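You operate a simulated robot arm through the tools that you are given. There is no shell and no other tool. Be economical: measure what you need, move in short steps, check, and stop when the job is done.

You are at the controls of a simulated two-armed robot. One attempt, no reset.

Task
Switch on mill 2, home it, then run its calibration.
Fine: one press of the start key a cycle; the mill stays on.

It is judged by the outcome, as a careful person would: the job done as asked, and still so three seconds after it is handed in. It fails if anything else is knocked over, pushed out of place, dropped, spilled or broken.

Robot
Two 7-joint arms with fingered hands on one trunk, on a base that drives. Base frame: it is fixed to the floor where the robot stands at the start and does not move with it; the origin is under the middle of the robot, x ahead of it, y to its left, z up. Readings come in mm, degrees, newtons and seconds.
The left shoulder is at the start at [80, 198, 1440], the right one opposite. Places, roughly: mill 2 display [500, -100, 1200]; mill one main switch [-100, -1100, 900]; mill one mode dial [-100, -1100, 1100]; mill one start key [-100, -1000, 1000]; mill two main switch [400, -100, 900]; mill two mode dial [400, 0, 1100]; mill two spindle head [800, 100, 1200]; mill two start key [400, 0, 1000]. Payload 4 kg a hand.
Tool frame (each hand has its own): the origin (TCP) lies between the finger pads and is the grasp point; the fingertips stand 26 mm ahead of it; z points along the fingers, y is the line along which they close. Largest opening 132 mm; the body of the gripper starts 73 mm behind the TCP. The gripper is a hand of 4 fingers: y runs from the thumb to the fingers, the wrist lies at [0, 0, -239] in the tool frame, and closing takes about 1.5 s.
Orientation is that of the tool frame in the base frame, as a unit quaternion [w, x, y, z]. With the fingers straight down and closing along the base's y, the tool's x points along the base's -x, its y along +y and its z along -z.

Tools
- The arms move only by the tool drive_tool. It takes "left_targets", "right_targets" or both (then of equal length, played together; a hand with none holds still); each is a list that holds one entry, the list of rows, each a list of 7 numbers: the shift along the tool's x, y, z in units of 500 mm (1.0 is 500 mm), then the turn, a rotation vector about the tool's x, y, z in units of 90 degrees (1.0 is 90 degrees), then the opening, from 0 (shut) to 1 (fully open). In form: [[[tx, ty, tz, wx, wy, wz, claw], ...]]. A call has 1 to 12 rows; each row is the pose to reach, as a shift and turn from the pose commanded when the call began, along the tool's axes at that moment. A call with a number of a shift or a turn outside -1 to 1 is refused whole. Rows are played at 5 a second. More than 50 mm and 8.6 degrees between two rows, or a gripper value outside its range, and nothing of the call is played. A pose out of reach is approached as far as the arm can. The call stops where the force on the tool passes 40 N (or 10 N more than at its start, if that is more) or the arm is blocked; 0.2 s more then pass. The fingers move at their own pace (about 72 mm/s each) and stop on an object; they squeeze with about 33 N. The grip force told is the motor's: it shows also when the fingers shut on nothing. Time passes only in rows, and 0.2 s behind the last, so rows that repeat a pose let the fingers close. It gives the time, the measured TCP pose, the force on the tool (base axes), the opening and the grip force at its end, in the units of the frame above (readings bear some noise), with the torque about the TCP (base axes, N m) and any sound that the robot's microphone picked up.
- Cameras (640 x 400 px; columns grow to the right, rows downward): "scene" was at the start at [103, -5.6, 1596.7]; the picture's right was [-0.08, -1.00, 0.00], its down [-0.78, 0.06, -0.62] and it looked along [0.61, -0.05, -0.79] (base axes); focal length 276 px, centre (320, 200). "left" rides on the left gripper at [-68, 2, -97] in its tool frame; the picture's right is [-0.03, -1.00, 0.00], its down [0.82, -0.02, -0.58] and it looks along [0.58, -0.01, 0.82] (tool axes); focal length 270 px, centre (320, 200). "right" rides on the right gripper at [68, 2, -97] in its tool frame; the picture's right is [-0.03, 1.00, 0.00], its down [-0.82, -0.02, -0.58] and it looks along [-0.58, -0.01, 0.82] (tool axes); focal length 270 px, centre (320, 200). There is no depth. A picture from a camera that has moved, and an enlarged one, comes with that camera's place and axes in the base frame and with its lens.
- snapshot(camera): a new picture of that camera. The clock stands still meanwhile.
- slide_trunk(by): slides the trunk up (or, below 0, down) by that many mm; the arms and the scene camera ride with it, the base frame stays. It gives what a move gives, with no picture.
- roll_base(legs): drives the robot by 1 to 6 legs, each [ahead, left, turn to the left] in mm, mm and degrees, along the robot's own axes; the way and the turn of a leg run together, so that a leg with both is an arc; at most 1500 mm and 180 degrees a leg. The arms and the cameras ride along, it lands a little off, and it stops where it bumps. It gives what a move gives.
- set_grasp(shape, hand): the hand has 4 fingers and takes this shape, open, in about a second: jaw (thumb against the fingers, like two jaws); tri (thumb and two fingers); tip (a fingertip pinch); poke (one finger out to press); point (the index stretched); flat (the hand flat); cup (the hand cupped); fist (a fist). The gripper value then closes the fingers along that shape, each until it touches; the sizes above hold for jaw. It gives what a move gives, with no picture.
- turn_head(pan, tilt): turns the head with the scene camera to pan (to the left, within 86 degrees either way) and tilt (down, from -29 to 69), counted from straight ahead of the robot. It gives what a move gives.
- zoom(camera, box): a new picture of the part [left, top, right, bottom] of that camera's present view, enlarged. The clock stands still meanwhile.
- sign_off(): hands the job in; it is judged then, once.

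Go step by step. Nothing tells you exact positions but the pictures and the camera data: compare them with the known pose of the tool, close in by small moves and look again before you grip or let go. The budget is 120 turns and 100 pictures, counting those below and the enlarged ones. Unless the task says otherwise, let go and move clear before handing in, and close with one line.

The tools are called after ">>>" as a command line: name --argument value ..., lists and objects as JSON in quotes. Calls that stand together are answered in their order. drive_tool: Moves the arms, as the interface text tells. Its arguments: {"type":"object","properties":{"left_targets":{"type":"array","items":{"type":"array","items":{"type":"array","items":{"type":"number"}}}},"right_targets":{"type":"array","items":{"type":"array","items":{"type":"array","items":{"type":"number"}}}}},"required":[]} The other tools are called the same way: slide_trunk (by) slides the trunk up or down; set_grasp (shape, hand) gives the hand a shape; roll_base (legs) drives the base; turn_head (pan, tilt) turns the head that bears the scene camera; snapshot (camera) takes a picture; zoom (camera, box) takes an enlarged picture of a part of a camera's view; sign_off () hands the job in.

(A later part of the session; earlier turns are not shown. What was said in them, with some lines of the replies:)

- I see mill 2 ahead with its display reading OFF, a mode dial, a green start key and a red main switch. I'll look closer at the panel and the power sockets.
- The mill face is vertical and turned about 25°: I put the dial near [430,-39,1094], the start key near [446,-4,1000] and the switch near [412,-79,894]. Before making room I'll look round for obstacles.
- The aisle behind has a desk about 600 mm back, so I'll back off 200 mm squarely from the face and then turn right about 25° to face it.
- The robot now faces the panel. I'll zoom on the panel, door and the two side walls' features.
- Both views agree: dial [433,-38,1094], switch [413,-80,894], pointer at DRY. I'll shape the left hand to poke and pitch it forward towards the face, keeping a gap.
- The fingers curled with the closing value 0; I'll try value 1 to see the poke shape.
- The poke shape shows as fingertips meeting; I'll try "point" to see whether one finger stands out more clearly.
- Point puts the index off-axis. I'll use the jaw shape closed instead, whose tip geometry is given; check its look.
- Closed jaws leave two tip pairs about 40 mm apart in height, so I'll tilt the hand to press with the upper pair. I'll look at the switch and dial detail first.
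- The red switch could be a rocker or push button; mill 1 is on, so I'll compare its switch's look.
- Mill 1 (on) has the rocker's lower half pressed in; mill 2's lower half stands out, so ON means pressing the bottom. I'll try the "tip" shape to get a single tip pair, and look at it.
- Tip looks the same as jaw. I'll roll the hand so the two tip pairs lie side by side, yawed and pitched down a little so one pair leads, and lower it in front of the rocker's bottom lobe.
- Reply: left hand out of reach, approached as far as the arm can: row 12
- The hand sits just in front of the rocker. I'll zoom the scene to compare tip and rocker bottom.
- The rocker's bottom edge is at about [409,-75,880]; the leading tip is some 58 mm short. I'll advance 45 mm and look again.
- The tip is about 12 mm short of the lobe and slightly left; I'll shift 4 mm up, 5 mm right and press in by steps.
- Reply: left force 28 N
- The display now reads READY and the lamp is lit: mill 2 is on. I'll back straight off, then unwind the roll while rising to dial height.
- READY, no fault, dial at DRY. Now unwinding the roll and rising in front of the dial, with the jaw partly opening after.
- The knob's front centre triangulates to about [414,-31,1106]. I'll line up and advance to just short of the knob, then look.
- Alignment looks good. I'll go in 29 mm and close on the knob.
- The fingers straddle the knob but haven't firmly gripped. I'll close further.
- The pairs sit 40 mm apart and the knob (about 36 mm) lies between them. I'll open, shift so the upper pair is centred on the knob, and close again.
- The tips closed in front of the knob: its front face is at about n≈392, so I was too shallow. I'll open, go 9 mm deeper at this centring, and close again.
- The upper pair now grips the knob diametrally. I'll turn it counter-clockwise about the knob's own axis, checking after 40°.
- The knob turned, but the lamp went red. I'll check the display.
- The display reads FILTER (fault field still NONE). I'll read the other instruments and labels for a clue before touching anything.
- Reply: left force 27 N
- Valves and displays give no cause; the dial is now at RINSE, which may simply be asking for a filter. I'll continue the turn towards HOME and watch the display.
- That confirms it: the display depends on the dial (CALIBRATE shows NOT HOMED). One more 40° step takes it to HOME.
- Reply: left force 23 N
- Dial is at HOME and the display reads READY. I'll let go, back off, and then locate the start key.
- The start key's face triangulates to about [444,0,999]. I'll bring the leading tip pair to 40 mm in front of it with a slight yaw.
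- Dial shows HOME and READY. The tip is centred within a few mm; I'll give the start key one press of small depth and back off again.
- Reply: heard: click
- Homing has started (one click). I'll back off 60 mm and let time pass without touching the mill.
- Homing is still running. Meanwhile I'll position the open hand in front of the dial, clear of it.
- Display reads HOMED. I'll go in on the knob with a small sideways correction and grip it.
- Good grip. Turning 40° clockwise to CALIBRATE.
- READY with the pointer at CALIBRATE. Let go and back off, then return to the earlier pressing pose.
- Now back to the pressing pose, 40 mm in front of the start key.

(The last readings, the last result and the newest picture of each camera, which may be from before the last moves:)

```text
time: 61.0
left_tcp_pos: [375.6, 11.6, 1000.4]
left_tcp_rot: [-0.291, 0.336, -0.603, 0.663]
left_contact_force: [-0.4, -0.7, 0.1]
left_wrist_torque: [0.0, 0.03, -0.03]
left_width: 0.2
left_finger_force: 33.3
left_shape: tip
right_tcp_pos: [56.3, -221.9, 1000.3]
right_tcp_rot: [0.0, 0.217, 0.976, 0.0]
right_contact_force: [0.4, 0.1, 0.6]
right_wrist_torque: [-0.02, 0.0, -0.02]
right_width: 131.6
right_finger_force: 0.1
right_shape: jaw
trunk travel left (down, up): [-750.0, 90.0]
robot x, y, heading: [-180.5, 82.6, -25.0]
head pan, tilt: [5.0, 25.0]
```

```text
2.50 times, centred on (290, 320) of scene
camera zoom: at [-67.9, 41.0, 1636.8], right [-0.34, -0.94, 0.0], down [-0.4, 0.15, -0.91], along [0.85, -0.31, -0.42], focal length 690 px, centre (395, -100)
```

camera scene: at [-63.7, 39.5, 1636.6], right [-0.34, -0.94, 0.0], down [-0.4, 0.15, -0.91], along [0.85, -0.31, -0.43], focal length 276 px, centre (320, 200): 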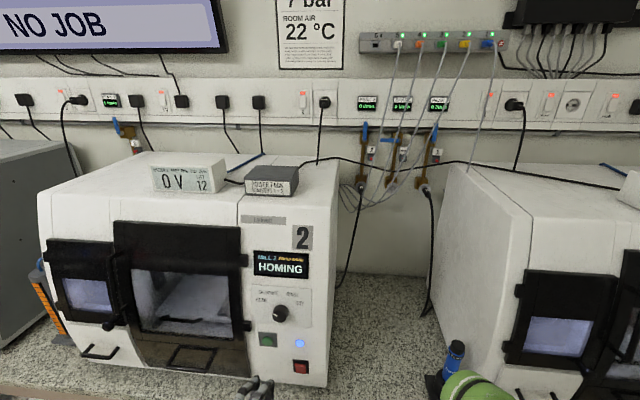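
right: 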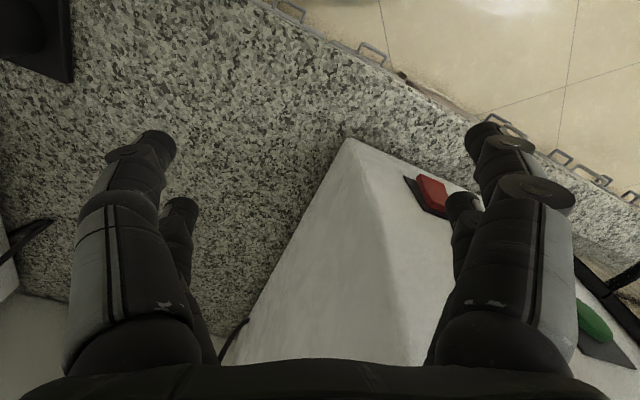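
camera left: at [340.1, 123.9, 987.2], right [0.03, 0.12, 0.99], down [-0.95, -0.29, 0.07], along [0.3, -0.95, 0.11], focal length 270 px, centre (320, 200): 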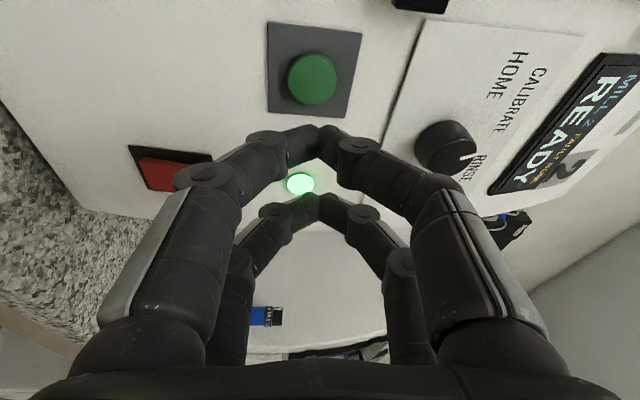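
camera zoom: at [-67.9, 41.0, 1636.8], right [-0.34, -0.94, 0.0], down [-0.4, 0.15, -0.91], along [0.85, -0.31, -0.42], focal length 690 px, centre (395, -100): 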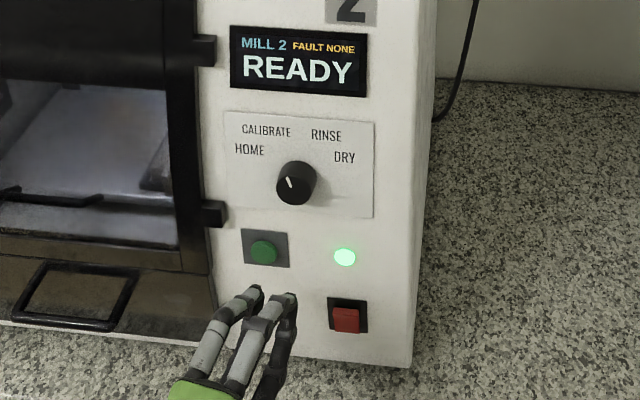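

The pose is the same as before, still READY at CALIBRATE. One press of the start key, then back off.

>>> drive_tool --left_targets '[[[-0.015, 0.0066, 0.0376, 0, 0, 0, 0], [-0.0202, 0.0072, 0.061, 0, 0, 0, 0], [-0.0228, 0.0076, 0.0728, 0, 0, 0, 0], [-0.0244, 0.0078, 0.0806, 0, 0, 0, 0], [-0.0262, 0.008, 0.0884, 0, 0, 0, 0], [-0.0202, 0.0072, 0.061, 0, 0, 0, 0], [-0.011, 0.006, 0.018, 0, 0, 0, 0]]]'

>>> zoom --camera "scene" --box '[230, 240, 350, 400]'

```text
time: 62.6
left_tcp_pos: [384.9, 11.6, 999.5]
left_tcp_rot: [-0.292, 0.334, -0.603, 0.663]
left_contact_force: [0.1, 0.1, -1.0]
left_wrist_torque: [-0.02, -0.01, -0.01]
left_width: 0.0
left_finger_force: 33.3
left_shape: tip
right_tcp_pos: [55.8, -223.6, 1000.4]
right_tcp_rot: [0.001, 0.217, 0.976, 0.0]
right_contact_force: [0.0, -0.3, -0.7]
right_wrist_torque: [0.0, 0.01, -0.02]
right_width: 131.8
right_finger_force: 0.0
right_shape: jaw
trunk travel left (down, up): [-750.0, 90.0]
robot x, y, heading: [-180.7, 88.0, -25.2]
head pan, tilt: [5.0, 25.0]
heard: click
```

```text
2.50 times, centred on (290, 320) of scene
camera zoom: at [-69.2, 41.4, 1636.9], right [-0.34, -0.94, 0.0], down [-0.4, 0.14, -0.91], along [0.85, -0.31, -0.42], focal length 690 px, centre (395, -100)
```

zoom: 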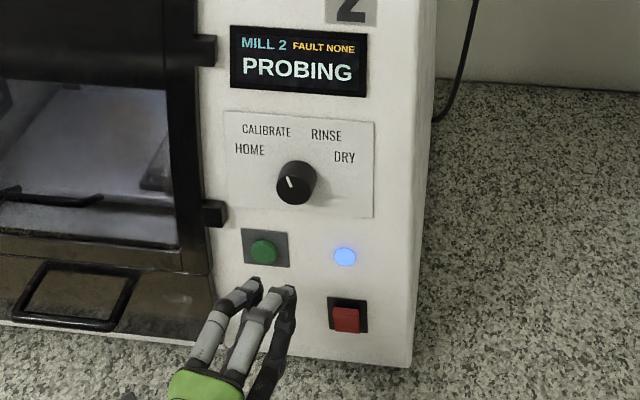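

The calibration is running (PROBING). I'll back off 60 mm and wait for it to finish.

>>> drive_tool --left_targets '[[[0.0108, -0.001, -0.049, 0, 0, 0, 0], [0.0215, -0.003, -0.098, 0, 0, 0, 0], [0.0258, -0.0034, -0.117, 0, 0, 0, 0], [0.0258, -0.0034, -0.117, 0, 0, 0, 0], [0.0258, -0.0034, -0.117, 0, 0, 0, 0], [0.0258, -0.0034, -0.117, 0, 0, 0, 0], [0.0258, -0.0034, -0.117, 0, 0, 0, 0], [0.0258, -0.0034, -0.117, 0, 0, 0, 0], [0.0258, -0.0034, -0.117, 0, 0, 0, 0], [0.0258, -0.0034, -0.117, 0, 0, 0, 0], [0.0258, -0.0034, -0.117, 0, 0, 0, 0], [0.0258, -0.0034, -0.117, 0, 0, 0, 0]]]'

>>> drive_tool --left_targets '[[[0, 0, 0, 0, 0, 0, 0], [0, 0, 0, 0, 0, 0, 0], [0, 0, 0, 0, 0, 0, 0], [0, 0, 0, 0, 0, 0, 0], [0, 0, 0, 0, 0, 0, 0], [0, 0, 0, 0, 0, 0, 0], [0, 0, 0, 0, 0, 0, 0], [0, 0, 0, 0, 0, 0, 0], [0, 0, 0, 0, 0, 0, 0], [0, 0, 0, 0, 0, 0, 0], [0, 0, 0, 0, 0, 0, 0], [0, 0, 0, 0, 0, 0, 0]]]'

>>> snapshot --camera "scene"

```text
time: 65.2
left_tcp_pos: [334.1, 36.6, 996.7]
left_tcp_rot: [-0.29, 0.336, -0.604, 0.662]
left_contact_force: [0.3, 0.9, 0.5]
left_wrist_torque: [-0.05, -0.03, -0.01]
left_width: 0.0
left_finger_force: 32.6
left_shape: tip
right_tcp_pos: [59.3, -223.7, 999.8]
right_tcp_rot: [-0.001, 0.217, 0.976, 0.0]
right_contact_force: [-0.4, 0.5, 0.3]
right_wrist_torque: [-0.02, -0.01, 0.01]
right_width: 132.1
right_finger_force: 0.1
right_shape: jaw
trunk travel left (down, up): [-750.0, 90.0]
robot x, y, heading: [-179.8, 84.6, -25.1]
head pan, tilt: [5.0, 25.0]
```

```text
time: 67.8
left_tcp_pos: [333.2, 36.2, 997.3]
left_tcp_rot: [-0.291, 0.335, -0.604, 0.662]
left_contact_force: [0.0, 0.2, -0.2]
left_wrist_torque: [0.01, 0.01, -0.03]
left_width: 0.2
left_finger_force: 32.4
left_shape: tip
right_tcp_pos: [59.2, -223.4, 997.4]
right_tcp_rot: [-0.002, 0.217, 0.976, 0.001]
right_contact_force: [0.4, -1.0, -0.4]
right_wrist_torque: [0.0, 0.0, 0.01]
right_width: 131.9
right_finger_force: 0.0
right_shape: jaw
trunk travel left (down, up): [-750.0, 90.0]
robot x, y, heading: [-179.1, 87.7, -25.4]
head pan, tilt: [5.0, 25.0]
```

```text
32 pictures are left
camera scene: at [-63.0, 39.6, 1636.4], right [-0.34, -0.94, 0.0], down [-0.4, 0.15, -0.9], along [0.85, -0.31, -0.43], focal length 276 px, centre (320, 200)
```

scene: 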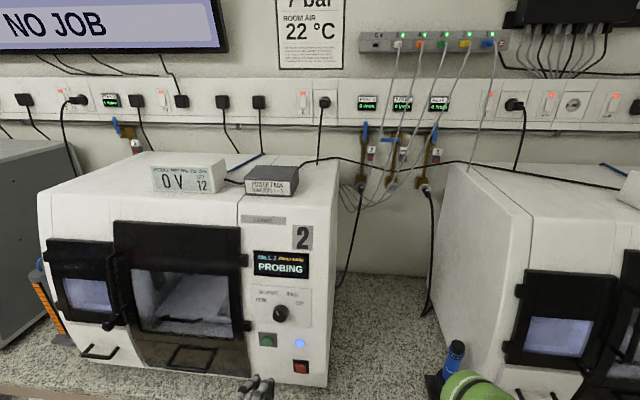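

Still probing; I'll wait further.

>>> drive_tool --left_targets '[[[0, 0, 0, 0, 0, 0, 0], [0, 0, 0, 0, 0, 0, 0], [0, 0, 0, 0, 0, 0, 0], [0, 0, 0, 0, 0, 0, 0], [0, 0, 0, 0, 0, 0, 0], [0, 0, 0, 0, 0, 0, 0], [0, 0, 0, 0, 0, 0, 0], [0, 0, 0, 0, 0, 0, 0], [0, 0, 0, 0, 0, 0, 0], [0, 0, 0, 0, 0, 0, 0], [0, 0, 0, 0, 0, 0, 0], [0, 0, 0, 0, 0, 0, 0]]]'

>>> drive_tool --left_targets '[[[0, 0, 0, 0, 0, 0, 0], [0, 0, 0, 0, 0, 0, 0], [0, 0, 0, 0, 0, 0, 0], [0, 0, 0, 0, 0, 0, 0], [0, 0, 0, 0, 0, 0, 0], [0, 0, 0, 0, 0, 0, 0], [0, 0, 0, 0, 0, 0, 0], [0, 0, 0, 0, 0, 0, 0], [0, 0, 0, 0, 0, 0, 0], [0, 0, 0, 0, 0, 0, 0], [0, 0, 0, 0, 0, 0, 0], [0, 0, 0, 0, 0, 0, 0]]]'

>>> zoom --camera "scene" --box '[230, 240, 350, 400]'

```text
time: 70.5
left_tcp_pos: [333.5, 35.5, 996.8]
left_tcp_rot: [-0.291, 0.335, -0.604, 0.662]
left_contact_force: [-0.2, 0.1, -0.1]
left_wrist_torque: [0.0, 0.02, -0.02]
left_width: 0.0
left_finger_force: 33.2
left_shape: tip
right_tcp_pos: [58.5, -222.9, 999.5]
right_tcp_rot: [-0.002, 0.217, 0.976, 0.001]
right_contact_force: [0.1, 0.5, 0.1]
right_wrist_torque: [0.0, 0.0, 0.0]
right_width: 131.9
right_finger_force: 0.0
right_shape: jaw
trunk travel left (down, up): [-750.0, 90.0]
robot x, y, heading: [-180.8, 85.8, -25.2]
head pan, tilt: [5.0, 25.0]
```

```text
time: 73.0
left_tcp_pos: [334.1, 35.9, 995.8]
left_tcp_rot: [-0.29, 0.335, -0.604, 0.662]
left_contact_force: [-0.1, -0.6, -0.1]
left_wrist_torque: [-0.01, 0.0, 0.0]
left_width: 0.1
left_finger_force: 33.1
left_shape: tip
right_tcp_pos: [58.6, -223.4, 1000.3]
right_tcp_rot: [-0.002, 0.217, 0.976, 0.0]
right_contact_force: [0.8, -1.5, 0.1]
right_wrist_torque: [0.04, -0.01, 0.02]
right_width: 132.1
right_finger_force: 0.1
right_shape: jaw
trunk travel left (down, up): [-750.0, 90.0]
robot x, y, heading: [-182.7, 85.6, -25.2]
head pan, tilt: [5.0, 25.0]
```

```text
2.50 times, centred on (290, 320) of scene
camera zoom: at [-63.1, 39.2, 1636.4], right [-0.34, -0.94, 0.0], down [-0.4, 0.15, -0.9], along [0.85, -0.31, -0.43], focal length 690 px, centre (395, -100)
```

zoom: 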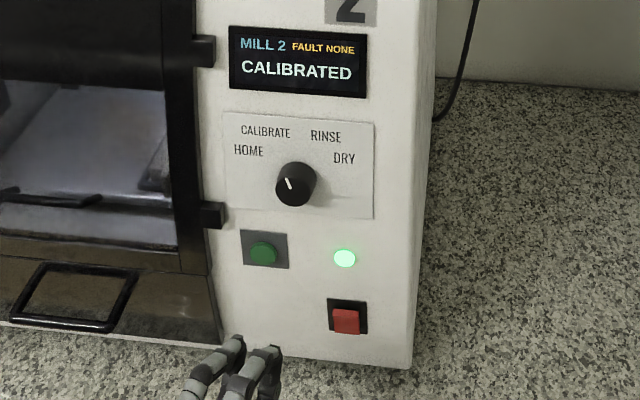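

The display reads CALIBRATED with no fault, the lamp is green, and both hands are clear. I'm handing in.

>>> sign_off

```text
The job is handed in.
```

Mill 2 is switched on, homed and calibrated, with one start-key press for each cycle. It was left on, reading CALIBRATED with no fault, and nothing else was moved.
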